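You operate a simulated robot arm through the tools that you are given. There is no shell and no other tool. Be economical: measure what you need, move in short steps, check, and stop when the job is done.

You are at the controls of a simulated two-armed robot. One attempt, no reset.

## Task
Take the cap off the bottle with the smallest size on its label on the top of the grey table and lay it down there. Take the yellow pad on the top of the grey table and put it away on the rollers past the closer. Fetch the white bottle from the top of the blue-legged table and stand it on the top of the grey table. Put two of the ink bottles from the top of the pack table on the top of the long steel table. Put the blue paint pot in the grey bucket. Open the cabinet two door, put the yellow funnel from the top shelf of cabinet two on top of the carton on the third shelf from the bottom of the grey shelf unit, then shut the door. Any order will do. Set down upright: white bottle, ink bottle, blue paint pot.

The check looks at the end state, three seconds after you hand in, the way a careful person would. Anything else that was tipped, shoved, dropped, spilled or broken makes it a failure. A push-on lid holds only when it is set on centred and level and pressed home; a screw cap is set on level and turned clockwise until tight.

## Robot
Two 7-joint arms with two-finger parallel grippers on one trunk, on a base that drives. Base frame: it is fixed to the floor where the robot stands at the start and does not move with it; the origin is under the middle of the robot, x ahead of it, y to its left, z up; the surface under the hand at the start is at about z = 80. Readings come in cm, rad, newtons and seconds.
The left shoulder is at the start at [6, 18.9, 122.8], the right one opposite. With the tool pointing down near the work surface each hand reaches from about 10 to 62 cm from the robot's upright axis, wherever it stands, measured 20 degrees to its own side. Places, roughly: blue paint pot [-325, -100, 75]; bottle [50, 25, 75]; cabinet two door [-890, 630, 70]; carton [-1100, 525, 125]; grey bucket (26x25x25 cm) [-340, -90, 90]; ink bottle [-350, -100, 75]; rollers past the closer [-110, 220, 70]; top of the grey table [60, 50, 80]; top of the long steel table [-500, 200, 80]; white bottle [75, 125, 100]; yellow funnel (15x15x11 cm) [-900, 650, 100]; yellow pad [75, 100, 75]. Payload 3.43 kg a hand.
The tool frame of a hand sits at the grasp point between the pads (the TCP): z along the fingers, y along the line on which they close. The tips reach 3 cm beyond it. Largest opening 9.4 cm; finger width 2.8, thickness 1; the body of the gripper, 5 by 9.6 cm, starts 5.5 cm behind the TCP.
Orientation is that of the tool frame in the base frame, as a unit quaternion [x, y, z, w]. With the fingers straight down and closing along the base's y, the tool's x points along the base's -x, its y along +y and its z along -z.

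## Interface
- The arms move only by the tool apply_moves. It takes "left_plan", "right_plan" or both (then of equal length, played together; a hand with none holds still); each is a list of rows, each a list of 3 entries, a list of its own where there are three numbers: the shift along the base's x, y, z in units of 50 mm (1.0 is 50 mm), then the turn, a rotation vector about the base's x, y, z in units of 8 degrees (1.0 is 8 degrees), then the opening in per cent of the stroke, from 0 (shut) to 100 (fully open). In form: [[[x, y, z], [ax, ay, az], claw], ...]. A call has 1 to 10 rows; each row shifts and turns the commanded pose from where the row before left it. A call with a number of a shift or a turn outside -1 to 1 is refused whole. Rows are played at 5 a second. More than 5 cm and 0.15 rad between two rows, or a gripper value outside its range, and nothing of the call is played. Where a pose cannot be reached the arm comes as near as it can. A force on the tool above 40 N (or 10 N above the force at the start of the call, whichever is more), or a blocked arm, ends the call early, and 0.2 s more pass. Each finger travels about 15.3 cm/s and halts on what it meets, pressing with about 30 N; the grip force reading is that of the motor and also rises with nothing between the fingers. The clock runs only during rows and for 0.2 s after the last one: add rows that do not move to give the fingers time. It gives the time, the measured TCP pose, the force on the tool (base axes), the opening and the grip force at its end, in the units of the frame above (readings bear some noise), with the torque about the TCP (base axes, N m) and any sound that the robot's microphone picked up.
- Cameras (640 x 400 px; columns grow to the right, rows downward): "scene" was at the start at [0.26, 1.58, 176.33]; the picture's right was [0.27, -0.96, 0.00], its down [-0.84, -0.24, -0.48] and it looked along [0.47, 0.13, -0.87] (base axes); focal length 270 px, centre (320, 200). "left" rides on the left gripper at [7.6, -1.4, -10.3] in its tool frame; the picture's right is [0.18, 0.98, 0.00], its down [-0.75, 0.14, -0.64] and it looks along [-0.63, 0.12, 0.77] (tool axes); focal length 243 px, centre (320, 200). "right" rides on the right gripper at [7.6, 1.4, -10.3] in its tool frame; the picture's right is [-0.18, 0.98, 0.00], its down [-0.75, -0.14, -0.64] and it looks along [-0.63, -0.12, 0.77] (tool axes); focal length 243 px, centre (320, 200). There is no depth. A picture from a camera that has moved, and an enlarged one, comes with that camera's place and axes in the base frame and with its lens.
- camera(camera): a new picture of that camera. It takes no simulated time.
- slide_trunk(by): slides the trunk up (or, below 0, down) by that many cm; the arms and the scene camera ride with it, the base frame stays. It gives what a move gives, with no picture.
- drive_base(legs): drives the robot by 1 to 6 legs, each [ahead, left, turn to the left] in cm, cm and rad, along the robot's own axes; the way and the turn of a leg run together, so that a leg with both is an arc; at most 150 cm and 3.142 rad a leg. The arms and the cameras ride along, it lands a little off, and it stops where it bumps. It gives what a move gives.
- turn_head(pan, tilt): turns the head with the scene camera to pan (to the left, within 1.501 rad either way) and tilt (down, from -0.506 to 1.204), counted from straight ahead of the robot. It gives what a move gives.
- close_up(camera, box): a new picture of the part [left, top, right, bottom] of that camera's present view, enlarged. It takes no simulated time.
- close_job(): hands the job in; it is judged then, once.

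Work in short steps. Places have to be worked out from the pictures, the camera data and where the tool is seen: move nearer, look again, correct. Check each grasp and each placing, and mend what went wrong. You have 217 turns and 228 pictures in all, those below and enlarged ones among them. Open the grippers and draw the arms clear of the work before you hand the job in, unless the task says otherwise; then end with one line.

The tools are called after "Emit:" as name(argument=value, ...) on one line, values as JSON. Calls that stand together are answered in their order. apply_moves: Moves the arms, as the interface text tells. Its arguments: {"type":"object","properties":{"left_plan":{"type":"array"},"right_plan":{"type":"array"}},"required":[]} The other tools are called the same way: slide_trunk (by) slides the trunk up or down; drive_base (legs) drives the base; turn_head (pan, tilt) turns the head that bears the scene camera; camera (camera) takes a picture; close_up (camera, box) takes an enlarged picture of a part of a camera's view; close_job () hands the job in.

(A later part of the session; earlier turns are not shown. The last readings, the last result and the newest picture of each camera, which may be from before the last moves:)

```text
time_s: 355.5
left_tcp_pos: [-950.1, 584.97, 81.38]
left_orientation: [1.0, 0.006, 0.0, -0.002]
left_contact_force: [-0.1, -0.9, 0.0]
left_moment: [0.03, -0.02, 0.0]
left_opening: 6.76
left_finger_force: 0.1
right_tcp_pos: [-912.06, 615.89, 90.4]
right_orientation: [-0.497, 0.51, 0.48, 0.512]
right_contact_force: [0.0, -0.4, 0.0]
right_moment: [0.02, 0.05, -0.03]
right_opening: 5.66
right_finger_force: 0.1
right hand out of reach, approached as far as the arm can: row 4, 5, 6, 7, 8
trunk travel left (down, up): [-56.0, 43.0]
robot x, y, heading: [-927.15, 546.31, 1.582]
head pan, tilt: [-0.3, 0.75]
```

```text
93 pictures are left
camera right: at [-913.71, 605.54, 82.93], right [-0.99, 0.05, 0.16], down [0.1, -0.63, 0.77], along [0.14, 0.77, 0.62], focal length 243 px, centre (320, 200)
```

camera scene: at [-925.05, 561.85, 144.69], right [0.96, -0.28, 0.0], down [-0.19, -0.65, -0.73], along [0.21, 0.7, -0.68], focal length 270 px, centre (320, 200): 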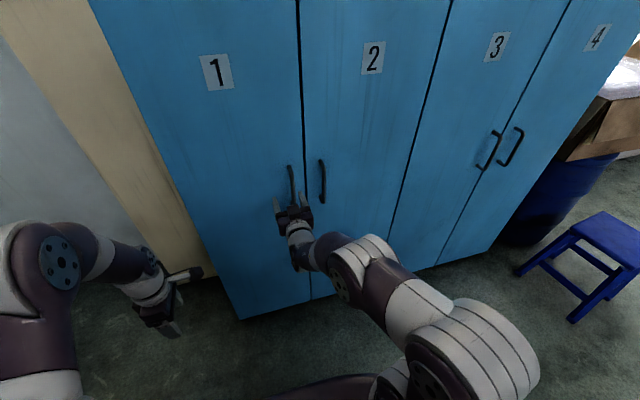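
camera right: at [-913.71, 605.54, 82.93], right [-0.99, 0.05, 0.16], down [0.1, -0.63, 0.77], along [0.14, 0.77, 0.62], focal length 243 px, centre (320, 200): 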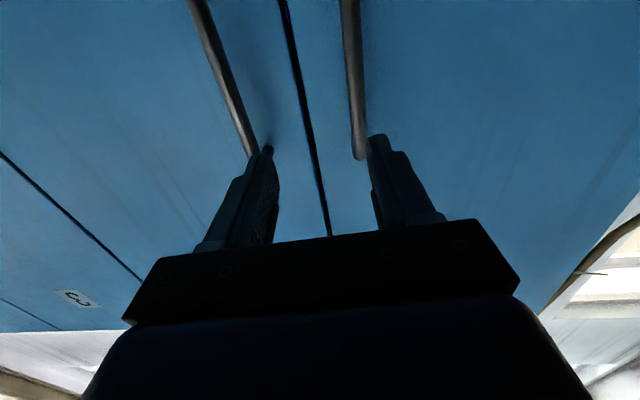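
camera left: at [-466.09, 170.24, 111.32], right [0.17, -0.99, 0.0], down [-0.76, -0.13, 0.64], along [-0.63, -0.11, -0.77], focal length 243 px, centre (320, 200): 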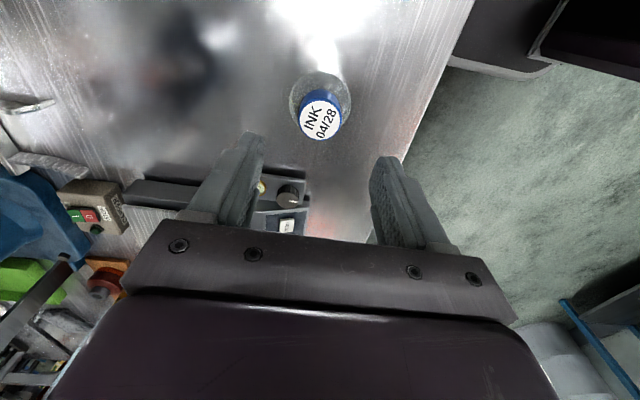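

The arm won't go further right in this posture, so I shift the base 9 cm right instead.

Emit:
drive_base(legs=[[0, -9, -0.008]])

Emit:
camera(camera="right")

Emit:
camera(camera="scene")

```text
time_s: 356.6
left_tcp_pos: [-940.42, 585.17, 81.39]
left_orientation: [1.0, 0.002, 0.0, -0.003]
left_contact_force: [0.0, -0.3, 0.0]
left_moment: [0.02, 0.04, -0.01]
left_opening: 6.83
left_finger_force: 0.0
right_tcp_pos: [-902.29, 615.93, 90.41]
right_orientation: [-0.495, 0.512, 0.479, 0.513]
right_contact_force: [0.2, -0.5, -0.8]
right_moment: [0.02, 0.01, 0.04]
right_opening: 5.62
right_finger_force: 0.0
trunk travel left (down, up): [-56.0, 43.0]
robot x, y, heading: [-917.99, 546.26, 1.569]
head pan, tilt: [-0.3, 0.75]
```

```text
92 pictures are left
camera right: at [-903.99, 605.5, 82.91], right [-0.98, 0.05, 0.17], down [0.09, -0.64, 0.77], along [0.15, 0.77, 0.62], focal length 243 px, centre (320, 200)
```

right: 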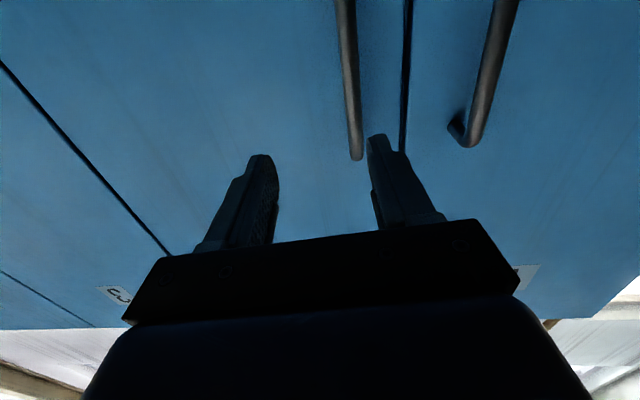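

```text
91 pictures are left
camera scene: at [-915.54, 547.89, 144.68], right [0.96, -0.29, 0.0], down [-0.2, -0.65, -0.73], along [0.21, 0.7, -0.68], focal length 270 px, centre (320, 200)
```

scene: 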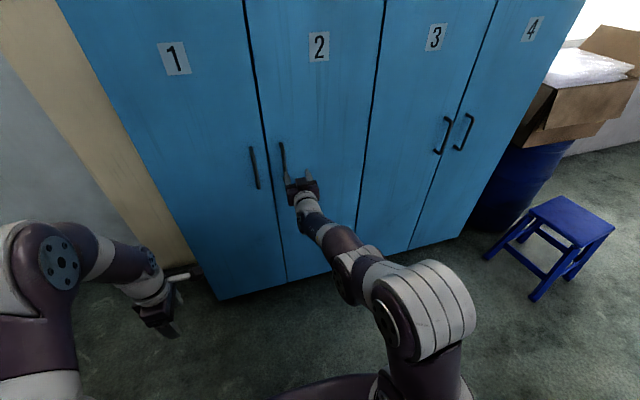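

The bar is at x≈-904.3, between the fingers but near one. I shift 1.7 cm to -x and advance to y≈627.

Emit:
apply_moves(right_plan=[[[-0.35, 0, 0], [0, 0, 0], 60], [[0, 0.6, 0], [0, 0, 0], 60], [[0, 0.6, 0], [0, 0, 0], 60], [[0, 0.5, 0], [0, 0, 0], 60], [[0, 0, 0], [0, 0, 0], 60]])

Emit:
camera(camera="right")

```text
time_s: 357.8
left_tcp_pos: [-940.68, 585.16, 81.4]
left_orientation: [1.0, 0.002, 0.001, -0.003]
left_contact_force: [0.4, 0.2, 0.6]
left_moment: [0.03, 0.05, 0.02]
left_opening: 6.8
left_finger_force: 0.1
right_tcp_pos: [-904.15, 624.35, 90.57]
right_orientation: [-0.496, 0.512, 0.478, 0.514]
right_contact_force: [-0.5, -0.4, 0.3]
right_moment: [0.03, 0.06, -0.01]
right_opening: 5.63
right_finger_force: 0.0
trunk travel left (down, up): [-56.0, 43.0]
robot x, y, heading: [-918.32, 546.06, 1.578]
head pan, tilt: [-0.3, 0.75]
```

```text
90 pictures are left
camera right: at [-905.76, 613.95, 83.06], right [-0.98, 0.05, 0.16], down [0.09, -0.64, 0.77], along [0.15, 0.77, 0.62], focal length 243 px, centre (320, 200)
```

right: 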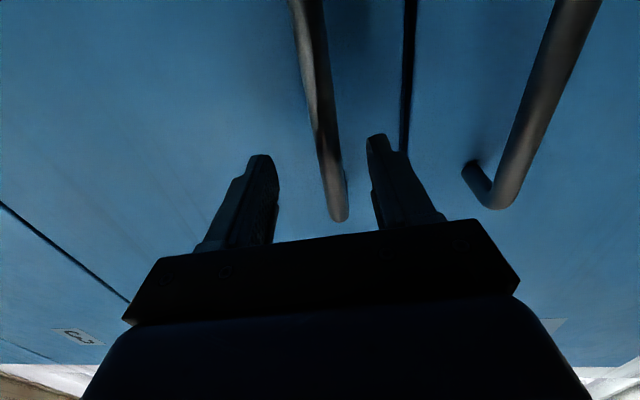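

The bar is at y≈626.6. I advance 2 cm more and close on it.

Emit:
apply_moves(right_plan=[[[0, 0.4, 0], [0, 0, 0], 60], [[0, 0, 0], [0, 0, 0], 40], [[0, 0, 0], [0, 0, 0], 20], [[0, 0, 0], [0, 0, 0], 5], [[0, 0, 0], [0, 0, 0], 5], [[0, 0, 0], [0, 0, 0], 5]])

Emit:
camera(camera="right")

```text
time_s: 359.2
left_tcp_pos: [-940.78, 585.12, 81.41]
left_orientation: [1.0, 0.001, 0.002, -0.003]
left_contact_force: [-0.1, -0.3, 0.9]
left_moment: [0.01, -0.01, -0.04]
left_opening: 6.8
left_finger_force: 0.1
right_tcp_pos: [-904.58, 626.28, 90.46]
right_orientation: [-0.498, 0.511, 0.477, 0.514]
right_contact_force: [-27.4, -3.4, -3.0]
right_moment: [-0.04, 1.14, 0.08]
right_opening: 1.85
right_finger_force: 45.2
trunk travel left (down, up): [-56.0, 43.0]
robot x, y, heading: [-918.04, 546.06, 1.574]
head pan, tilt: [-0.3, 0.75]
```

```text
89 pictures are left
camera right: at [-906.24, 615.8, 82.94], right [-0.99, 0.05, 0.16], down [0.09, -0.63, 0.77], along [0.14, 0.77, 0.62], focal length 243 px, centre (320, 200)
```

right: 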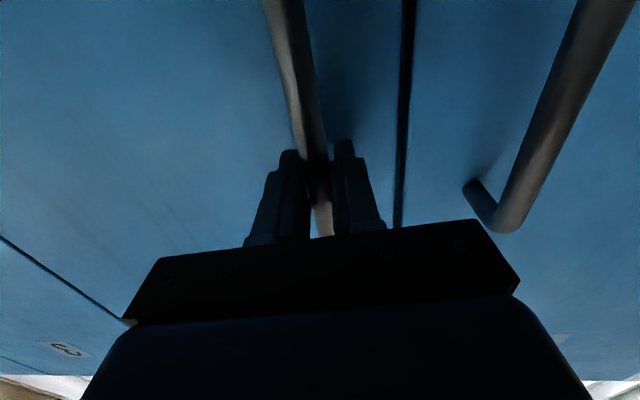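

Gripped. I relieve the sideways load and pull gently along the door's arc (about 10°).

Emit:
apply_moves(right_plan=[[[-0.06, 0, 0], [0, 0, 0], 5], [[0.04, -0.23, 0], [0, 0, 0.25], 5], [[0.05, -0.23, 0], [0, 0, 0.25], 5], [[0.06, -0.23, 0], [0, 0, 0.25], 5], [[0.07, -0.23, 0], [0, 0, 0.25], 5], [[0.08, -0.23, 0], [0, 0, 0.25], 5]])

Emit:
camera(camera="scene")

```text
time_s: 360.1
left_tcp_pos: [-940.32, 585.33, 81.38]
left_orientation: [1.0, -0.002, 0.0, -0.003]
left_contact_force: [-0.4, -0.1, -0.3]
left_moment: [-0.01, -0.07, 0.0]
left_opening: 6.78
left_finger_force: 0.1
right_tcp_pos: [-904.29, 623.69, 90.59]
right_orientation: [-0.505, 0.508, 0.486, 0.501]
right_contact_force: [21.2, 2.2, -6.1]
right_moment: [-0.15, 1.06, -0.15]
right_opening: 1.83
right_finger_force: 45.4
right hand out of reach, approached as far as the arm can: row 3, 4
trunk travel left (down, up): [-56.0, 43.0]
robot x, y, heading: [-917.52, 546.4, 1.565]
head pan, tilt: [-0.3, 0.75]
stopped in row 4 (right hand): the force on the tool passed its limit at 50 N (the readings are from after the stop); the commanded pose is now the measured one
```

```text
88 pictures are left
camera scene: at [-915.54, 547.96, 144.68], right [0.95, -0.3, 0.0], down [-0.2, -0.65, -0.73], along [0.22, 0.7, -0.68], focal length 270 px, centre (320, 200)
```

scene: 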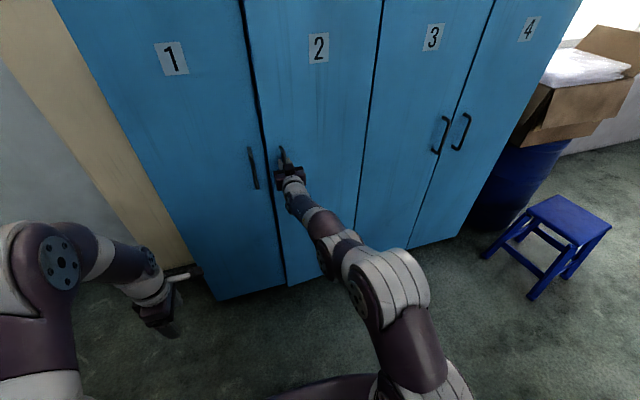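

The door is moving (2.6 cm open). I use the base to pull further: back 7 and right 3.3 cm, following the arc.

Emit:
drive_base(legs=[[-7, -3.2, 0]])

Emit:
camera(camera="scene")

```text
time_s: 361.2
left_tcp_pos: [-937.19, 578.27, 81.44]
left_orientation: [1.0, -0.001, 0.0, -0.003]
left_contact_force: [0.6, -0.7, -0.3]
left_moment: [0.0, 0.01, 0.0]
left_opening: 6.73
left_finger_force: 0.2
right_tcp_pos: [-901.81, 616.61, 90.4]
right_orientation: [0.511, -0.503, -0.488, -0.499]
right_contact_force: [-18.3, -7.2, -18.5]
right_moment: [0.46, 0.98, 0.18]
right_opening: 1.82
right_finger_force: 45.4
trunk travel left (down, up): [-56.0, 43.0]
robot x, y, heading: [-914.97, 538.85, 1.564]
head pan, tilt: [-0.3, 0.75]
```

```text
87 pictures are left
camera scene: at [-912.61, 540.86, 144.67], right [0.95, -0.3, 0.0], down [-0.2, -0.65, -0.73], along [0.22, 0.7, -0.68], focal length 270 px, centre (320, 200)
```

scene: 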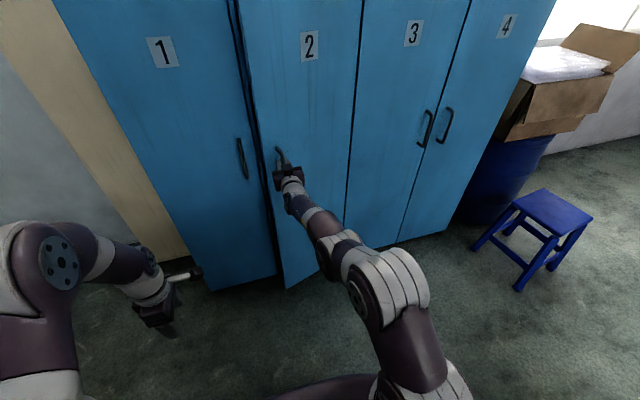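

The door is ~18° open but there's little room behind me. I'll release the handle, raise the trunk, and put the fingertips inside the gap to push the door's edge sideways.

Emit:
apply_moves(right_plan=[[[0, 0, 0], [0, 0, 0], 40], [[0, 0, 0], [0, 0, 0], 60], [[0, -0.3, 0], [0, 0, 0], 60], [[0, -0.6, 0], [0, 0, 0], 60], [[0, -0.7, 0], [0, 0, 0], 60], [[0, 0, 0], [0, 0, 0], 0], [[0, 0, 0], [0, 0, 0], 0], [[0, 0, 0], [0, 0, 0], 0]])

Emit:
slide_trunk(by=18)

Emit:
camera(camera="scene")

```text
time_s: 363.0
left_tcp_pos: [-937.18, 578.12, 81.39]
left_orientation: [1.0, -0.001, 0.001, -0.002]
left_contact_force: [-0.1, 0.2, -0.1]
left_moment: [-0.02, 0.0, -0.03]
left_opening: 6.78
left_finger_force: 0.0
right_tcp_pos: [-901.81, 608.48, 90.53]
right_orientation: [0.509, -0.504, -0.487, -0.499]
right_contact_force: [0.5, 0.1, -0.1]
right_moment: [-0.02, 0.03, -0.01]
right_opening: 0.0
right_finger_force: 30.2
trunk travel left (down, up): [-56.0, 43.0]
robot x, y, heading: [-914.76, 539.15, 1.564]
head pan, tilt: [-0.3, 0.75]
```

```text
time_s: 365.0
left_tcp_pos: [-937.08, 578.27, 99.34]
left_orientation: [1.0, -0.001, -0.001, -0.003]
left_contact_force: [-0.5, 0.4, -0.6]
left_moment: [0.0, 0.01, 0.0]
left_opening: 6.75
left_finger_force: 0.1
right_tcp_pos: [-901.78, 608.42, 108.45]
right_orientation: [0.51, -0.504, -0.486, -0.499]
right_contact_force: [0.0, 0.2, -0.9]
right_moment: [0.03, -0.01, -0.01]
right_opening: 0.02
right_finger_force: 30.3
trunk travel left (down, up): [-74.0, 25.0]
robot x, y, heading: [-914.67, 539.33, 1.572]
head pan, tilt: [-0.3, 0.75]
```

```text
86 pictures are left
camera scene: at [-912.45, 540.81, 162.68], right [0.95, -0.3, 0.0], down [-0.2, -0.65, -0.73], along [0.22, 0.7, -0.68], focal length 270 px, centre (320, 200)
```

scene: 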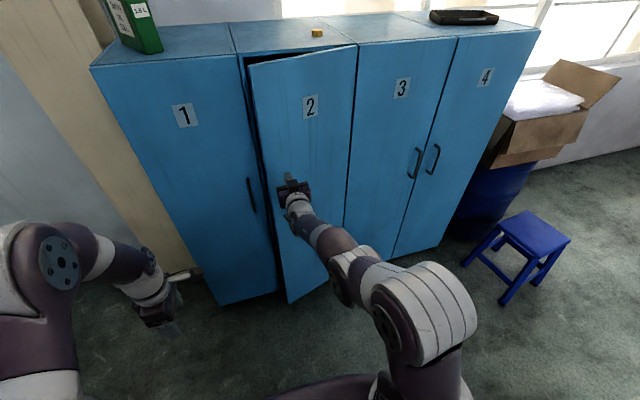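

The door stays ajar, its edge at ≈[-907.4, 624]. I move the base left 11 and forward 8, then push the closed fingers into the gap.

Emit:
drive_base(legs=[[0, 11, 0], [8, 0, 0]])

Emit:
apply_moves(right_plan=[[[0, 0.5, 0], [0, 0, 0], 0], [[0, 0.5, 0], [0, 0, 0], 0], [[0, 0.5, 0], [0, 0, 0], 0], [[0, 0.3, 0], [0, 0, 0], 0], [[0, 0, 0], [0, 0, 0], 0]])

Emit:
camera(camera="scene")

Emit:
camera(camera="right")

```text
time_s: 366.8
left_tcp_pos: [-948.33, 586.37, 99.46]
left_orientation: [1.0, -0.003, 0.002, -0.003]
left_contact_force: [0.4, -0.5, -1.4]
left_moment: [-0.03, -0.01, 0.01]
left_opening: 6.77
left_finger_force: 0.1
right_tcp_pos: [-912.98, 616.63, 108.4]
right_orientation: [0.51, -0.504, -0.486, -0.499]
right_contact_force: [-1.0, -0.4, -0.7]
right_moment: [0.0, 0.01, 0.01]
right_opening: 0.01
right_finger_force: 30.0
trunk travel left (down, up): [-74.0, 25.0]
robot x, y, heading: [-925.8, 547.06, 1.57]
head pan, tilt: [-0.3, 0.75]
```

```text
time_s: 368.0
left_tcp_pos: [-948.24, 586.26, 99.47]
left_orientation: [1.0, -0.001, 0.0, -0.003]
left_contact_force: [1.4, 0.1, -0.4]
left_moment: [0.01, -0.01, -0.01]
left_opening: 6.75
left_finger_force: 0.0
right_tcp_pos: [-912.76, 625.67, 108.53]
right_orientation: [0.509, -0.504, -0.486, -0.5]
right_contact_force: [-0.3, -0.3, -0.3]
right_moment: [-0.01, -0.03, 0.01]
right_opening: 0.0
right_finger_force: 30.0
trunk travel left (down, up): [-74.0, 25.0]
robot x, y, heading: [-926.32, 546.92, 1.562]
head pan, tilt: [-0.3, 0.75]
```

```text
85 pictures are left
camera scene: at [-923.58, 548.9, 162.68], right [0.95, -0.3, 0.0], down [-0.2, -0.65, -0.73], along [0.22, 0.7, -0.68], focal length 270 px, centre (320, 200)
```

scene: 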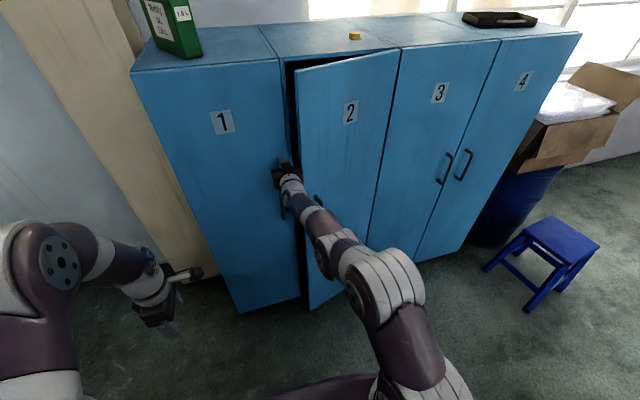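

```text
84 pictures are left
camera right: at [-914.13, 615.07, 101.18], right [-0.99, 0.01, 0.17], down [0.12, -0.62, 0.77], along [0.11, 0.78, 0.61], focal length 243 px, centre (320, 200)
```

right: 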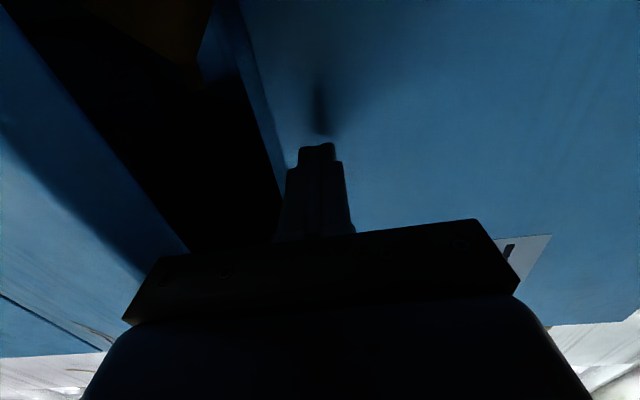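

Pushing sideways would jam at this small angle. I go back to the handle instead: retreat, lower the trunk, and shift right to face the bar (now ≈[-902, 619]).

Emit:
apply_moves(right_plan=[[[0, -0.7, 0], [0, 0, 0], 0], [[0, -0.8, 0], [0, 0, 0], 20], [[0, -0.8, 0], [0, 0, 0], 50], [[0, -0.5, 0], [0, 0, 0], 60], [[0, 0, 0], [0, 0, 0], 60]])

Emit:
slide_trunk(by=-18)

Emit:
drive_base(legs=[[0, -10, 0]])

Emit:
camera(camera="right")

Emit:
camera(camera="scene")

```text
time_s: 369.2
left_tcp_pos: [-948.14, 586.32, 99.33]
left_orientation: [1.0, -0.002, 0.0, -0.003]
left_contact_force: [0.0, -0.2, 0.2]
left_moment: [0.03, 0.02, 0.01]
left_opening: 6.75
left_finger_force: 0.1
right_tcp_pos: [-913.48, 611.8, 108.88]
right_orientation: [0.509, -0.507, -0.483, -0.501]
right_contact_force: [0.9, 0.5, -0.6]
right_moment: [-0.01, 0.0, -0.02]
right_opening: 5.61
right_finger_force: 0.1
right hand out of reach, approached as far as the arm can: row 3, 4
trunk travel left (down, up): [-74.0, 25.0]
robot x, y, heading: [-925.94, 546.83, 1.57]
head pan, tilt: [-0.3, 0.75]
```

```text
time_s: 371.2
left_tcp_pos: [-948.23, 586.3, 81.48]
left_orientation: [1.0, -0.003, 0.0, -0.002]
left_contact_force: [-0.3, -0.3, 0.9]
left_moment: [0.01, -0.04, 0.0]
left_opening: 6.77
left_finger_force: 0.0
right_tcp_pos: [-913.54, 611.74, 90.84]
right_orientation: [0.508, -0.506, -0.484, -0.501]
right_contact_force: [0.4, -0.3, 0.2]
right_moment: [-0.02, -0.01, 0.02]
right_opening: 5.64
right_finger_force: 0.0
trunk travel left (down, up): [-56.0, 43.0]
robot x, y, heading: [-926.01, 547.26, 1.562]
head pan, tilt: [-0.3, 0.75]
```

```text
time_s: 372.4
left_tcp_pos: [-937.99, 586.22, 81.53]
left_orientation: [1.0, -0.002, -0.001, -0.002]
left_contact_force: [0.6, 0.2, 0.2]
left_moment: [0.01, 0.0, 0.01]
left_opening: 6.77
left_finger_force: 0.2
right_tcp_pos: [-903.3, 611.79, 90.7]
right_orientation: [0.507, -0.507, -0.485, -0.501]
right_contact_force: [0.5, -0.1, 0.1]
right_moment: [0.01, -0.01, 0.02]
right_opening: 5.64
right_finger_force: 0.0
trunk travel left (down, up): [-56.0, 43.0]
robot x, y, heading: [-915.49, 547.0, 1.565]
head pan, tilt: [-0.3, 0.75]
```

```text
83 pictures are left
camera right: at [-904.62, 601.17, 83.52], right [-0.99, 0.02, 0.17], down [0.12, -0.62, 0.77], along [0.12, 0.78, 0.61], focal length 243 px, centre (320, 200)
```

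right: 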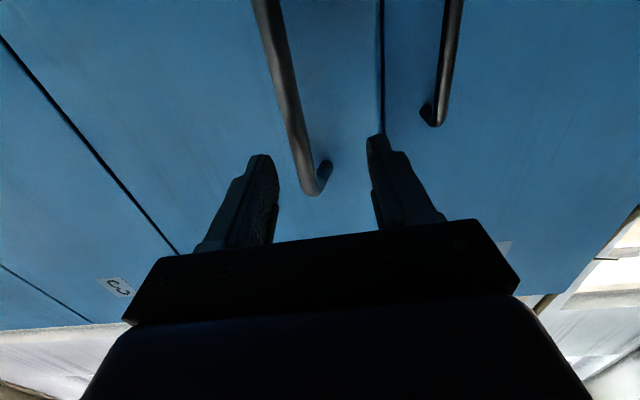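

```text
82 pictures are left
camera scene: at [-913.26, 548.87, 144.68], right [0.95, -0.3, 0.0], down [-0.2, -0.65, -0.73], along [0.22, 0.7, -0.68], focal length 270 px, centre (320, 200)
```

scene: 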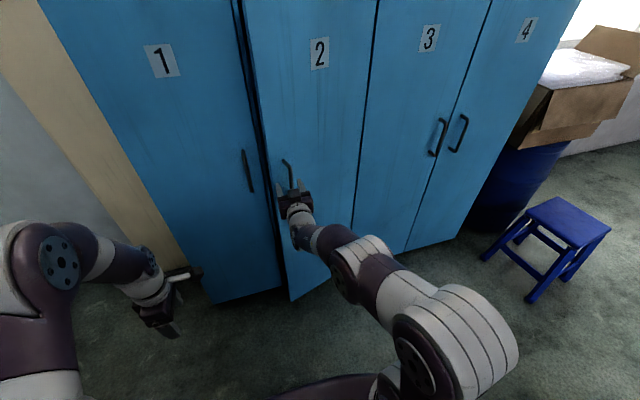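

The bar is at ≈[-902, 619], centred between the fingers. I advance 7 cm and grip.

Emit:
apply_moves(right_plan=[[[0.1, 0.5, 0], [0, 0, 0], 60], [[0.1, 0.5, 0], [0, 0, 0], 60], [[0, 0.4, 0], [0, 0, 0], 60], [[0, 0, 0], [0, 0, 0], 35], [[0, 0, 0], [0, 0, 0], 10], [[0, 0, 0], [0, 0, 0], 5], [[0, 0, 0], [0, 0, 0], 5]])

```text
time_s: 374.0
left_tcp_pos: [-938.28, 586.27, 81.29]
left_orientation: [1.0, -0.001, 0.002, -0.003]
left_contact_force: [-0.5, 0.4, 0.7]
left_moment: [0.02, 0.01, -0.02]
left_opening: 6.81
left_finger_force: 0.1
right_tcp_pos: [-902.69, 618.73, 90.89]
right_orientation: [0.509, -0.505, -0.484, -0.501]
right_contact_force: [-21.5, -7.3, -3.9]
right_moment: [-0.19, 1.11, 0.06]
right_opening: 1.84
right_finger_force: 44.5
trunk travel left (down, up): [-56.0, 43.0]
robot x, y, heading: [-916.02, 547.4, 1.569]
head pan, tilt: [-0.3, 0.75]
```

Gripped. I pull along the arc with the base: back 5.5/right 3.9, then back 4.5/right 4.3.

Emit:
drive_base(legs=[[-5.5, -3.9, 0], [-4.5, -4.3, 0]])

Emit:
camera(camera="scene")

```text
time_s: 374.9
left_tcp_pos: [-936.86, 583.99, 81.47]
left_orientation: [1.0, 0.001, -0.001, -0.005]
left_contact_force: [1.1, 0.0, -1.2]
left_moment: [0.04, 0.01, 0.0]
left_opening: 6.75
left_finger_force: 0.1
right_tcp_pos: [-901.79, 616.43, 90.87]
right_orientation: [0.512, -0.503, -0.487, -0.497]
right_contact_force: [-11.4, -7.6, -7.9]
right_moment: [0.03, 1.05, 0.09]
right_opening: 1.85
right_finger_force: 45.2
trunk travel left (down, up): [-56.0, 43.0]
robot x, y, heading: [-914.46, 544.99, 1.574]
head pan, tilt: [-0.3, 0.75]
stopped in leg 1: the force on the tool passed its limit at 44 N (the readings are from after the stop); the commanded pose is now the measured one
```

```text
81 pictures are left
camera scene: at [-911.89, 546.5, 144.67], right [0.96, -0.29, 0.0], down [-0.2, -0.65, -0.73], along [0.21, 0.7, -0.68], focal length 270 px, centre (320, 200)
```

scene: 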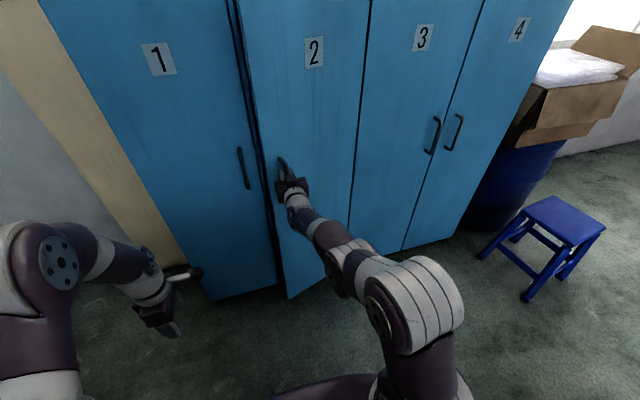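

The twist built up force. I rotate the hand with the door and pull a bit with the arm.

Emit:
apply_moves(right_plan=[[[0, -0.05, 0], [0, 0, 0.4], 5], [[0.03, -0.15, 0], [0, 0, 0.4], 5], [[0.05, -0.15, 0], [0, 0, 0.4], 5], [[0.07, -0.15, 0], [0, 0, 0.4], 5], [[0.08, -0.15, 0], [0, 0, 0.4], 5]])

```text
time_s: 375.4
left_tcp_pos: [-936.61, 584.29, 81.39]
left_orientation: [1.0, -0.002, -0.001, -0.003]
left_contact_force: [-0.5, -0.3, 0.0]
left_moment: [0.05, -0.07, -0.03]
left_opening: 6.77
left_finger_force: 0.1
right_tcp_pos: [-901.48, 615.82, 90.81]
right_orientation: [0.509, -0.507, -0.488, -0.495]
right_contact_force: [22.9, 9.9, -7.9]
right_moment: [-0.47, 0.92, -0.08]
right_opening: 1.79
right_finger_force: 45.4
right hand out of reach, approached as far as the arm can: row 1, 2
trunk travel left (down, up): [-56.0, 43.0]
robot x, y, heading: [-913.85, 545.15, 1.564]
head pan, tilt: [-0.3, 0.75]
stopped in row 2 (right hand): the force on the tool passed its limit at 50 N (the readings are from after the stop); the commanded pose is now the measured one
```

The wrist can't yaw further, so I swing the whole robot rigidly around the hinge: small arcs of 5°.

Emit:
drive_base(legs=[[-3.8, -7.7, 0.087], [-3.8, -7.7, 0.087]])

Emit:
camera(camera="scene")

```text
time_s: 377.2
left_tcp_pos: [-927.37, 573.56, 81.43]
left_orientation: [0.996, 0.086, 0.0, -0.003]
left_contact_force: [0.2, -0.3, -0.7]
left_moment: [0.02, 0.0, 0.0]
left_opening: 6.77
left_finger_force: 0.0
right_tcp_pos: [-898.87, 610.77, 91.18]
right_orientation: [0.554, -0.455, -0.532, -0.45]
right_contact_force: [-3.2, -1.3, -7.3]
right_moment: [-0.02, 1.25, 0.25]
right_opening: 1.38
right_finger_force: 45.0
trunk travel left (down, up): [-56.0, 43.0]
robot x, y, heading: [-898.65, 539.02, 1.743]
head pan, tilt: [-0.3, 0.75]
```

```text
80 pictures are left
camera scene: at [-896.53, 541.07, 144.68], right [0.99, -0.13, 0.0], down [-0.09, -0.68, -0.73], along [0.09, 0.72, -0.68], focal length 270 px, centre (320, 200)
```

scene: 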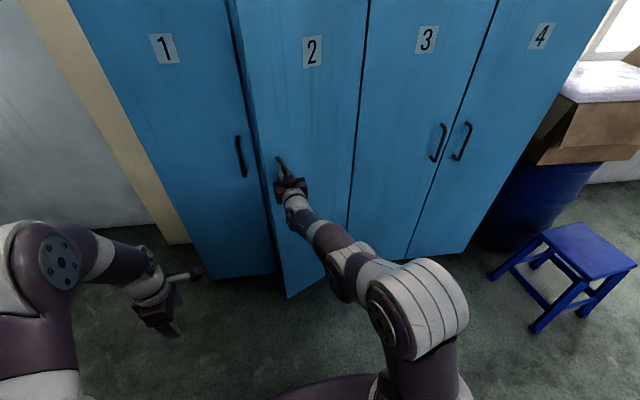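

That works with little force (θ≈28°). I continue two more 5° arcs.

Emit:
drive_base(legs=[[-3.8, -7.7, 0.087], [-3.8, -7.7, 0.087]])

Emit:
camera(camera="scene")

```text
time_s: 379.0
left_tcp_pos: [-916.15, 564.42, 81.4]
left_orientation: [0.985, 0.173, 0.0, -0.002]
left_contact_force: [-0.6, 0.1, -0.1]
left_moment: [0.03, -0.01, 0.0]
left_opening: 6.77
left_finger_force: 0.0
right_tcp_pos: [-894.61, 606.13, 91.16]
right_orientation: [0.592, -0.404, -0.57, -0.402]
right_contact_force: [-4.5, -2.5, -5.5]
right_moment: [-0.24, 1.23, 0.26]
right_opening: 1.38
right_finger_force: 45.3
trunk travel left (down, up): [-56.0, 43.0]
robot x, y, heading: [-881.87, 535.77, 1.919]
head pan, tilt: [-0.3, 0.75]
```

```text
79 pictures are left
camera scene: at [-880.26, 537.86, 144.68], right [1.0, 0.05, 0.0], down [0.03, -0.68, -0.73], along [-0.03, 0.73, -0.68], focal length 270 px, centre (320, 200)
```

scene: 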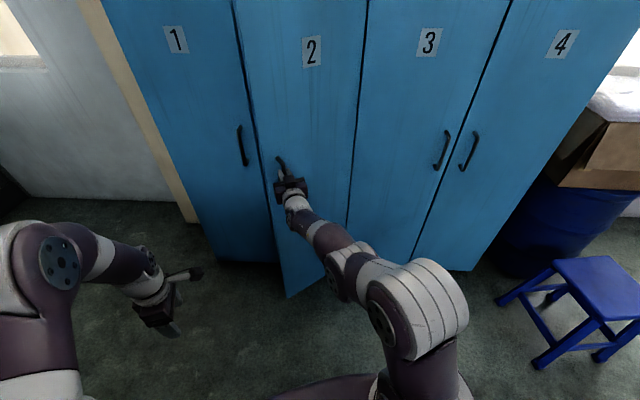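

θ≈38°. Two more arcs; the stool at x≥-785 stays well clear.

Emit:
drive_base(legs=[[-3.8, -7.7, 0.087], [-3.8, -7.7, 0.087], [-3.8, -7.7, 0.087]])

Emit:
camera(camera="scene")

```text
time_s: 381.4
left_tcp_pos: [-897.04, 555.03, 81.4]
left_orientation: [0.954, 0.298, 0.001, -0.003]
left_contact_force: [-0.3, -0.9, 0.4]
left_moment: [0.05, 0.01, 0.01]
left_opening: 6.77
left_finger_force: 0.0
right_tcp_pos: [-886.71, 600.54, 91.28]
right_orientation: [0.64, -0.323, -0.617, -0.325]
right_contact_force: [-9.6, -15.6, -5.4]
right_moment: [-0.76, 1.01, 0.48]
right_opening: 1.42
right_finger_force: 44.8
trunk travel left (down, up): [-56.0, 43.0]
robot x, y, heading: [-856.56, 535.73, 2.175]
head pan, tilt: [-0.3, 0.75]
```

```text
78 pictures are left
camera scene: at [-855.5, 538.4, 144.68], right [0.95, 0.3, 0.0], down [0.21, -0.65, -0.73], along [-0.22, 0.7, -0.68], focal length 270 px, centre (320, 200)
```

scene: 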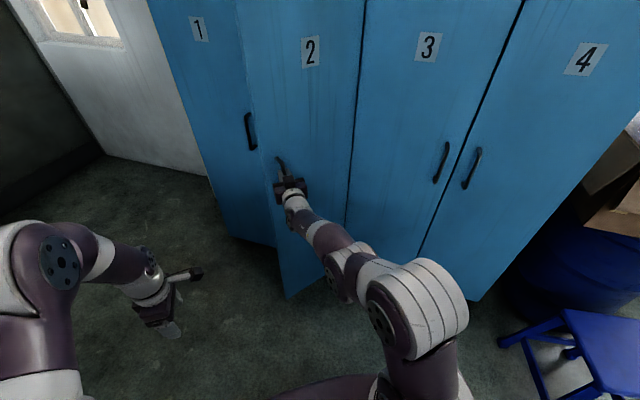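

θ≈53°. Three more arcs.

Emit:
drive_base(legs=[[-3.8, -7.7, 0.087], [-3.8, -7.7, 0.087], [-3.8, -7.7, 0.087]])

Emit:
camera(camera="scene")

```text
time_s: 383.9
left_tcp_pos: [-876.0, 550.95, 81.4]
left_orientation: [0.907, 0.422, -0.001, -0.004]
left_contact_force: [0.6, -0.4, 0.8]
left_moment: [-0.01, 0.02, 0.02]
left_opening: 6.77
left_finger_force: 0.1
right_tcp_pos: [-878.1, 597.71, 91.22]
right_orientation: [0.677, -0.236, -0.654, -0.241]
right_contact_force: [-3.1, -10.5, 0.4]
right_moment: [-0.83, 0.95, 0.37]
right_opening: 1.38
right_finger_force: 45.5
trunk travel left (down, up): [-56.0, 43.0]
robot x, y, heading: [-831.85, 543.16, 2.442]
head pan, tilt: [-0.3, 0.75]
```

```text
77 pictures are left
camera scene: at [-831.53, 545.84, 144.68], right [0.84, 0.54, 0.0], down [0.37, -0.57, -0.73], along [-0.4, 0.62, -0.68], focal length 270 px, centre (320, 200)
```

scene: 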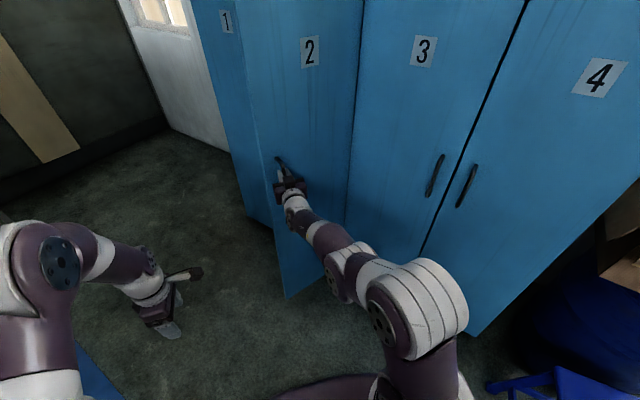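

θ≈68°. Two more arcs, then I release and back off from the handle.

Emit:
drive_base(legs=[[-3.8, -7.7, 0.087], [-3.8, -7.7, 0.087]])

Emit:
apply_moves(right_plan=[[[0, 0, 0], [0, 0, 0], 40], [[0, 0, 0], [0, 0, 0], 65], [[0, 0, 0], [0, 0, 0], 65]])

Emit:
drive_base(legs=[[-9, 0, 0]])

Emit:
camera(camera="scene")

```text
time_s: 385.6
left_tcp_pos: [-861.33, 551.68, 81.47]
left_orientation: [0.866, 0.499, 0.0, -0.003]
left_contact_force: [0.5, 0.7, -0.1]
left_moment: [0.01, -0.01, 0.01]
left_opening: 6.76
left_finger_force: 0.0
right_tcp_pos: [-871.72, 596.96, 91.23]
right_orientation: [0.696, -0.175, -0.672, -0.183]
right_contact_force: [-2.5, -19.7, -1.2]
right_moment: [-1.06, 0.64, 0.5]
right_opening: 1.38
right_finger_force: 44.9
trunk travel left (down, up): [-56.0, 43.0]
robot x, y, heading: [-816.44, 551.88, 2.616]
head pan, tilt: [-0.3, 0.75]
```

```text
time_s: 386.4
left_tcp_pos: [-861.35, 551.69, 81.46]
left_orientation: [0.866, 0.5, -0.002, -0.004]
left_contact_force: [0.0, 0.2, 0.3]
left_moment: [0.01, 0.03, 0.01]
left_opening: 6.77
left_finger_force: 0.1
right_tcp_pos: [-871.62, 597.23, 91.0]
right_orientation: [0.697, -0.174, -0.672, -0.181]
right_contact_force: [0.5, -0.1, 0.4]
right_moment: [-0.04, 0.02, 0.01]
right_opening: 6.11
right_finger_force: 0.1
trunk travel left (down, up): [-56.0, 43.0]
robot x, y, heading: [-816.57, 551.85, 2.615]
head pan, tilt: [-0.3, 0.75]
```

```text
time_s: 387.5
left_tcp_pos: [-853.43, 547.28, 81.31]
left_orientation: [0.866, 0.5, -0.002, -0.003]
left_contact_force: [0.1, 0.5, -0.5]
left_moment: [0.03, 0.04, -0.01]
left_opening: 6.8
left_finger_force: 0.0
right_tcp_pos: [-863.67, 592.81, 91.17]
right_orientation: [0.696, -0.176, -0.672, -0.183]
right_contact_force: [1.4, -0.7, 0.4]
right_moment: [0.0, 0.0, 0.01]
right_opening: 6.11
right_finger_force: 0.0
trunk travel left (down, up): [-56.0, 43.0]
robot x, y, heading: [-808.53, 547.05, 2.618]
head pan, tilt: [-0.3, 0.75]
```

```text
76 pictures are left
camera scene: at [-808.98, 549.9, 144.68], right [0.73, 0.68, 0.0], down [0.46, -0.5, -0.73], along [-0.5, 0.54, -0.68], focal length 270 px, centre (320, 200)
```

scene: 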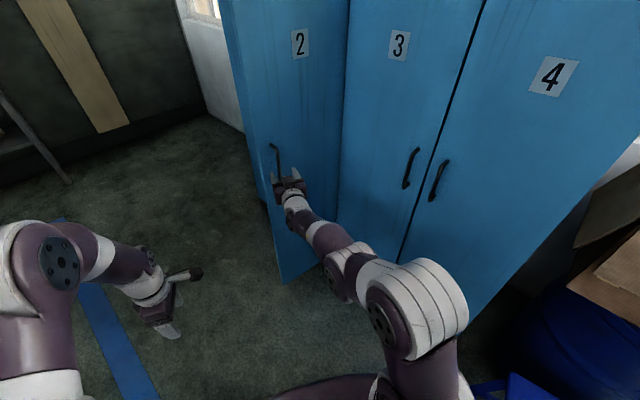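

The door is ~78° open and the handle is free. I fold the right hand back to pointing down before driving round to the left side.

Emit:
apply_moves(right_plan=[[[0.1, -0.1, 0.3], [-0.5, -0.85, 0], 65], [[0.1, -0.1, 0.3], [-0.5, -0.85, 0], 65], [[0.1, -0.1, 0.3], [-0.5, -0.85, 0], 65], [[0.1, -0.1, 0.3], [-0.5, -0.85, 0], 65], [[0.1, -0.1, 0], [-0.5, -0.85, 0], 65], [[0.1, -0.1, 0], [-0.5, -0.85, 0], 65], [[0.1, -0.1, 0], [-0.5, -0.85, 0], 65], [[0.1, -0.1, 0], [-0.5, -0.85, 0], 65], [[0, 0, 0], [-0.5, -0.85, 0], 65], [[0, 0, 0], [-0.5, -0.85, 0], 65]])

Emit:
camera(camera="scene")

```text
time_s: 389.7
left_tcp_pos: [-853.6, 547.36, 81.44]
left_orientation: [0.866, 0.5, -0.001, -0.003]
left_contact_force: [0.0, 0.1, 0.0]
left_moment: [0.0, -0.03, 0.0]
left_opening: 6.77
left_finger_force: 0.0
right_tcp_pos: [-857.5, 588.94, 95.03]
right_orientation: [0.955, -0.252, -0.151, -0.048]
right_contact_force: [-0.1, 0.1, 0.2]
right_moment: [0.0, 0.01, 0.04]
right_opening: 6.09
right_finger_force: 0.0
right hand out of reach, approached as far as the arm can: row 5, 6, 10
trunk travel left (down, up): [-56.0, 43.0]
robot x, y, heading: [-808.71, 546.93, 2.614]
head pan, tilt: [-0.3, 0.75]
```

```text
75 pictures are left
camera scene: at [-809.06, 549.98, 144.69], right [0.73, 0.68, 0.0], down [0.46, -0.5, -0.73], along [-0.5, 0.54, -0.68], focal length 270 px, centre (320, 200)
```

scene: 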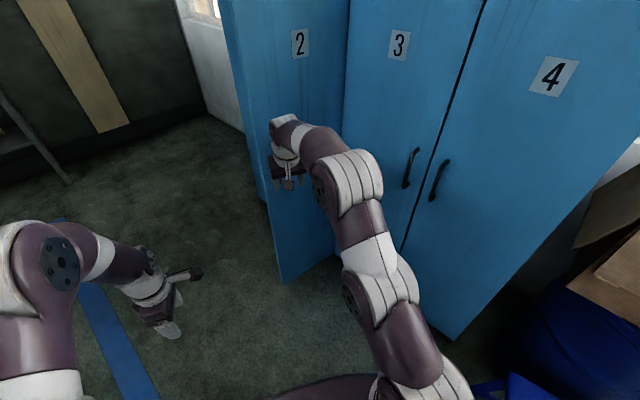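

Nearly down. I pull the hand in toward the body by 22 cm and finish the rotation, then drive along -x past the door and turn to face the cabinet.

Emit:
apply_moves(right_plan=[[[0.7, -0.4, 0.3], [-0.5, -0.85, 0], 65], [[0.7, -0.4, 0.3], [-0.5, -0.85, 0], 65], [[0.7, -0.4, 0], [-0.1, -0.2, 0], 65], [[0.7, -0.4, 0], [0, 0, 0], 65], [[0.7, -0.4, 0], [0, 0, 0], 65]])

Emit:
drive_base(legs=[[0, 0, 0.52], [0, 10, 0]])

Emit:
turn_head(pan=-0.3, tilt=0.6)

Emit:
camera(camera="scene")

```text
time_s: 390.9
left_tcp_pos: [-853.6, 547.26, 81.45]
left_orientation: [0.866, 0.501, -0.002, -0.003]
left_contact_force: [0.4, 0.8, -0.5]
left_moment: [0.0, -0.01, -0.01]
left_opening: 6.78
left_finger_force: 0.1
right_tcp_pos: [-835.29, 577.28, 91.79]
right_orientation: [0.967, -0.255, 0.003, -0.009]
right_contact_force: [0.7, -0.6, -1.1]
right_moment: [-0.02, 0.03, 0.03]
right_opening: 6.1
right_finger_force: 0.0
right hand out of reach, approached as far as the arm can: row 1, 2
trunk travel left (down, up): [-56.0, 43.0]
robot x, y, heading: [-808.68, 547.36, 2.609]
head pan, tilt: [-0.3, 0.75]
```

```text
time_s: 393.6
left_tcp_pos: [-847.82, 514.92, 81.47]
left_orientation: [0.709, 0.705, -0.002, -0.002]
left_contact_force: [0.5, -1.0, 0.7]
left_moment: [0.07, -0.03, -0.02]
left_opening: 6.77
left_finger_force: 0.1
right_tcp_pos: [-847.05, 550.06, 91.8]
right_orientation: [1.0, 0.002, 0.001, -0.01]
right_contact_force: [-0.6, -0.5, -0.3]
right_moment: [0.03, 0.03, -0.03]
right_opening: 6.08
right_finger_force: 0.1
trunk travel left (down, up): [-56.0, 43.0]
robot x, y, heading: [-808.46, 536.86, 3.138]
head pan, tilt: [-0.3, 0.75]
```

```text
time_s: 394.2
left_tcp_pos: [-847.79, 514.96, 81.42]
left_orientation: [0.709, 0.705, -0.003, -0.002]
left_contact_force: [0.3, 0.0, 0.1]
left_moment: [-0.01, -0.01, 0.02]
left_opening: 6.77
left_finger_force: 0.0
right_tcp_pos: [-846.99, 550.15, 91.72]
right_orientation: [1.0, 0.002, 0.001, -0.009]
right_contact_force: [-0.3, -0.2, 0.1]
right_moment: [-0.04, -0.01, 0.0]
right_opening: 6.11
right_finger_force: 0.0
trunk travel left (down, up): [-56.0, 43.0]
robot x, y, heading: [-808.42, 537.33, 3.135]
head pan, tilt: [-0.3, 0.6]
```

```text
74 pictures are left
camera scene: at [-811.17, 539.58, 145.96], right [0.3, 0.95, 0.0], down [0.54, -0.17, -0.82], along [-0.79, 0.25, -0.57], focal length 270 px, centre (320, 200)
```

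scene: 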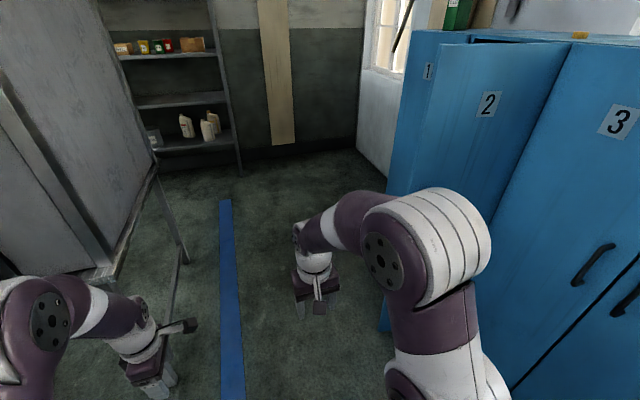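

The corridor is narrow with elbows out, so I'd rather face the cabinet here and strafe left past the open door at y≈534.

Emit:
drive_base(legs=[[0, 0, -1.565], [-3, 0, 0], [0, 112, 0]])

Emit:
turn_head(pan=-0.35, tilt=0.45)

Emit:
camera(camera="scene")

```text
time_s: 404.1
left_tcp_pos: [-941.51, 571.36, 81.5]
left_orientation: [1.0, 0.008, 0.0, -0.003]
left_contact_force: [-0.5, 0.0, -0.2]
left_moment: [0.02, 0.03, -0.04]
left_opening: 6.78
left_finger_force: 0.1
right_tcp_pos: [-906.23, 571.19, 91.92]
right_orientation: [0.715, -0.699, 0.007, -0.006]
right_contact_force: [-0.3, -0.3, 0.5]
right_moment: [0.03, -0.01, 0.0]
right_opening: 6.11
right_finger_force: 0.0
trunk travel left (down, up): [-56.0, 43.0]
robot x, y, heading: [-918.53, 532.21, 1.586]
head pan, tilt: [-0.3, 0.6]
```

```text
time_s: 404.8
left_tcp_pos: [-941.39, 571.17, 81.44]
left_orientation: [1.0, 0.008, 0.0, -0.004]
left_contact_force: [-0.4, -0.3, -0.1]
left_moment: [0.03, -0.02, 0.04]
left_opening: 6.76
left_finger_force: 0.0
right_tcp_pos: [-906.21, 571.21, 91.75]
right_orientation: [0.716, -0.698, 0.007, -0.006]
right_contact_force: [0.0, -0.3, -0.1]
right_moment: [0.02, 0.01, 0.04]
right_opening: 6.15
right_finger_force: 0.0
trunk travel left (down, up): [-56.0, 43.0]
robot x, y, heading: [-918.53, 532.89, 1.582]
head pan, tilt: [-0.351, 0.45]
```

```text
73 pictures are left
camera scene: at [-915.38, 535.1, 147.32], right [0.94, -0.33, 0.0], down [-0.14, -0.41, -0.9], along [0.3, 0.85, -0.44], focal length 270 px, centre (320, 200)
```

scene: 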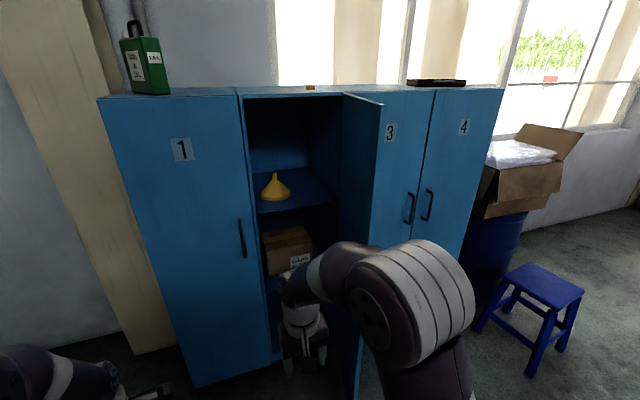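

The funnel is on the top shelf, mouth down with the spout up — I can grip the spout. I zoom in to locate it.

Emit:
close_up(camera="scene", box=[235, 85, 395, 215])

```text
3.08 times, centred on (315, 150) of scene
camera zoom: at [-915.38, 535.1, 147.32], right [0.94, -0.33, 0.0], down [-0.14, -0.41, -0.9], along [0.3, 0.85, -0.44], focal length 830 px, centre (335, 354)
```

zoom: 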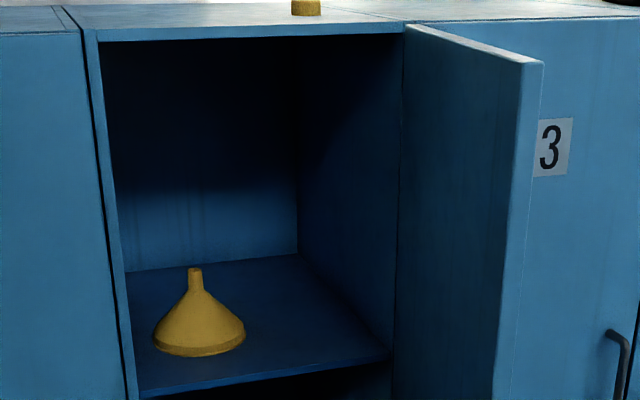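

Shelf z≈94.6; funnel base centre ≈[-897, 647], spout top z≈106. I'll grip the spout with the right hand tilted 48° forward. First raise the trunk 16 and move to [-928, 572].

Emit:
slide_trunk(by=16)

Emit:
drive_base(legs=[[0, 9.5, -0.012], [38, 0, 0]])

Emit:
apply_moves(right_plan=[[[0, 0, 0.6], [1, 0, 0], 50], [[0, 0, 0.6], [1, 0, 0], 50], [[0.2, 0, 0.6], [1, 0, 0], 50], [[0.2, 0, 0.3], [1, 0, 0], 50], [[0.4, 0, 0], [1, 0, 0], 50], [[0.4, 0, 0], [1, 0, 0], 50], [[0.4, 0, 0], [0, 0, 0], 50]])

Emit:
camera(camera="right")

Emit:
camera(camera="scene")

```text
time_s: 406.6
left_tcp_pos: [-941.49, 571.46, 97.41]
left_orientation: [1.0, 0.008, 0.0, -0.002]
left_contact_force: [0.7, 0.1, -0.3]
left_moment: [0.01, 0.03, 0.01]
left_opening: 6.79
left_finger_force: 0.1
right_tcp_pos: [-906.25, 571.24, 107.75]
right_orientation: [0.715, -0.699, 0.007, -0.006]
right_contact_force: [0.1, 0.1, 0.0]
right_moment: [0.02, -0.03, 0.01]
right_opening: 6.12
right_finger_force: 0.0
trunk travel left (down, up): [-72.0, 27.0]
robot x, y, heading: [-918.39, 532.61, 1.587]
head pan, tilt: [-0.351, 0.45]
```

```text
time_s: 409.8
left_tcp_pos: [-950.95, 609.12, 97.29]
left_orientation: [1.0, 0.005, 0.0, -0.004]
left_contact_force: [-0.6, -0.4, -0.1]
left_moment: [-0.01, -0.01, -0.03]
left_opening: 6.78
left_finger_force: 0.1
right_tcp_pos: [-915.84, 608.83, 107.86]
right_orientation: [0.712, -0.702, 0.007, -0.006]
right_contact_force: [-0.6, 0.3, -0.2]
right_moment: [0.0, 0.02, -0.04]
right_opening: 6.09
right_finger_force: 0.0
trunk travel left (down, up): [-72.0, 27.0]
robot x, y, heading: [-927.97, 570.3, 1.581]
head pan, tilt: [-0.351, 0.45]
```

```text
time_s: 411.4
left_tcp_pos: [-951.06, 609.2, 97.39]
left_orientation: [1.0, 0.004, 0.001, -0.002]
left_contact_force: [0.6, -0.5, 0.7]
left_moment: [0.02, -0.01, 0.01]
left_opening: 6.74
left_finger_force: 0.1
right_tcp_pos: [-909.03, 608.62, 118.29]
right_orientation: [0.65, -0.644, -0.277, -0.293]
right_contact_force: [-0.5, 0.3, 0.5]
right_moment: [-0.02, -0.01, 0.0]
right_opening: 4.69
right_finger_force: 0.0
right hand out of reach, approached as far as the arm can: row 7
trunk travel left (down, up): [-72.0, 27.0]
robot x, y, heading: [-928.45, 570.13, 1.581]
head pan, tilt: [-0.351, 0.45]
```

```text
71 pictures are left
camera right: at [-910.42, 595.84, 119.53], right [-0.99, 0.12, 0.11], down [0.12, 0.04, 0.99], along [0.12, 0.99, -0.05], focal length 243 px, centre (320, 200)
```

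right: 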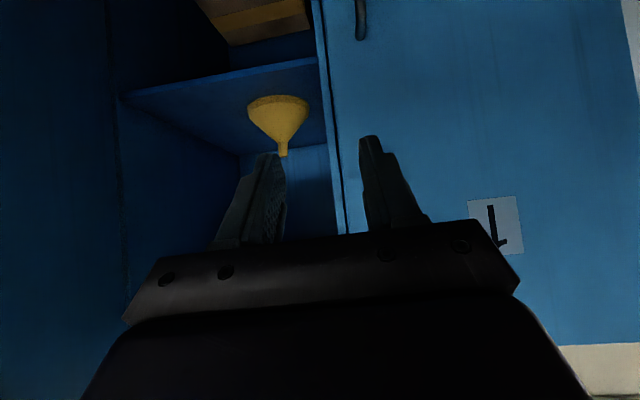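

```text
70 pictures are left
camera scene: at [-925.28, 572.72, 163.32], right [0.94, -0.34, 0.0], down [-0.15, -0.41, -0.9], along [0.3, 0.85, -0.44], focal length 270 px, centre (320, 200)
```

scene: 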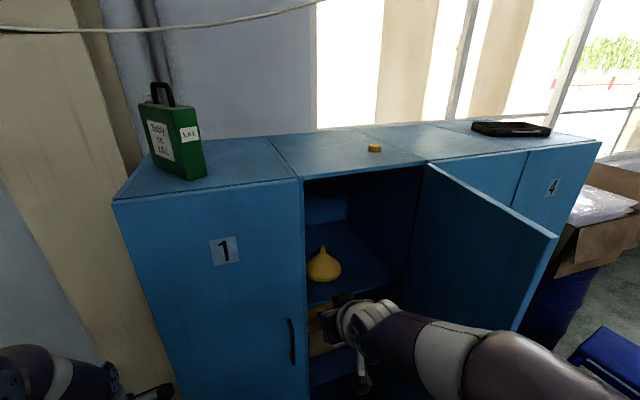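

Both views agree: spout at ≈[-897.2, 647, 103–106]. I move forward and right to be in line with it.

Emit:
apply_moves(right_plan=[[[0, 0.8, -0.1], [0, 0, 0], 50], [[0.3, 0.8, -0.2], [0, 0, 0], 50], [[0.6, 0.4, -0.3], [0, 0, 0], 50], [[0.8, 0.2, -0.2], [0, 0, 0], 50], [[0.7, 0.2, -0.2], [0, 0, 0], 50], [[0, 0, 0], [0, 0, 0], 50]])

Emit:
camera(camera="right")

```text
time_s: 412.8
left_tcp_pos: [-951.07, 609.08, 97.45]
left_orientation: [1.0, 0.004, 0.001, -0.003]
left_contact_force: [-0.5, -0.1, -0.6]
left_moment: [-0.02, 0.0, 0.01]
left_opening: 6.78
left_finger_force: 0.0
right_tcp_pos: [-897.05, 620.66, 113.34]
right_orientation: [0.649, -0.643, -0.28, -0.295]
right_contact_force: [0.0, -0.2, -0.2]
right_moment: [0.0, -0.02, -0.02]
right_opening: 4.69
right_finger_force: 0.0
trunk travel left (down, up): [-72.0, 27.0]
robot x, y, heading: [-928.27, 570.33, 1.58]
head pan, tilt: [-0.351, 0.45]
```

```text
69 pictures are left
camera right: at [-898.39, 607.82, 114.37], right [-0.99, 0.13, 0.11], down [0.12, 0.03, 0.99], along [0.12, 0.99, -0.04], focal length 243 px, centre (320, 200)
```

right: 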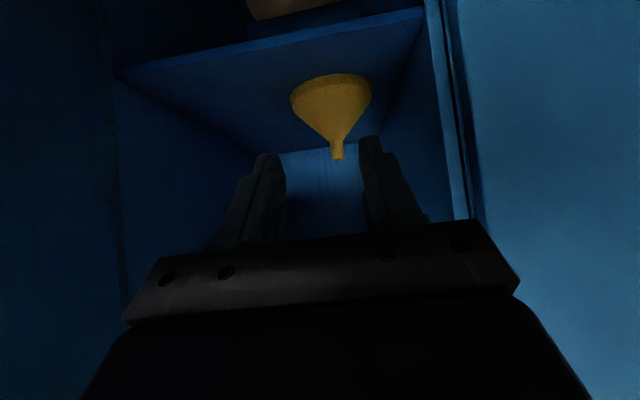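

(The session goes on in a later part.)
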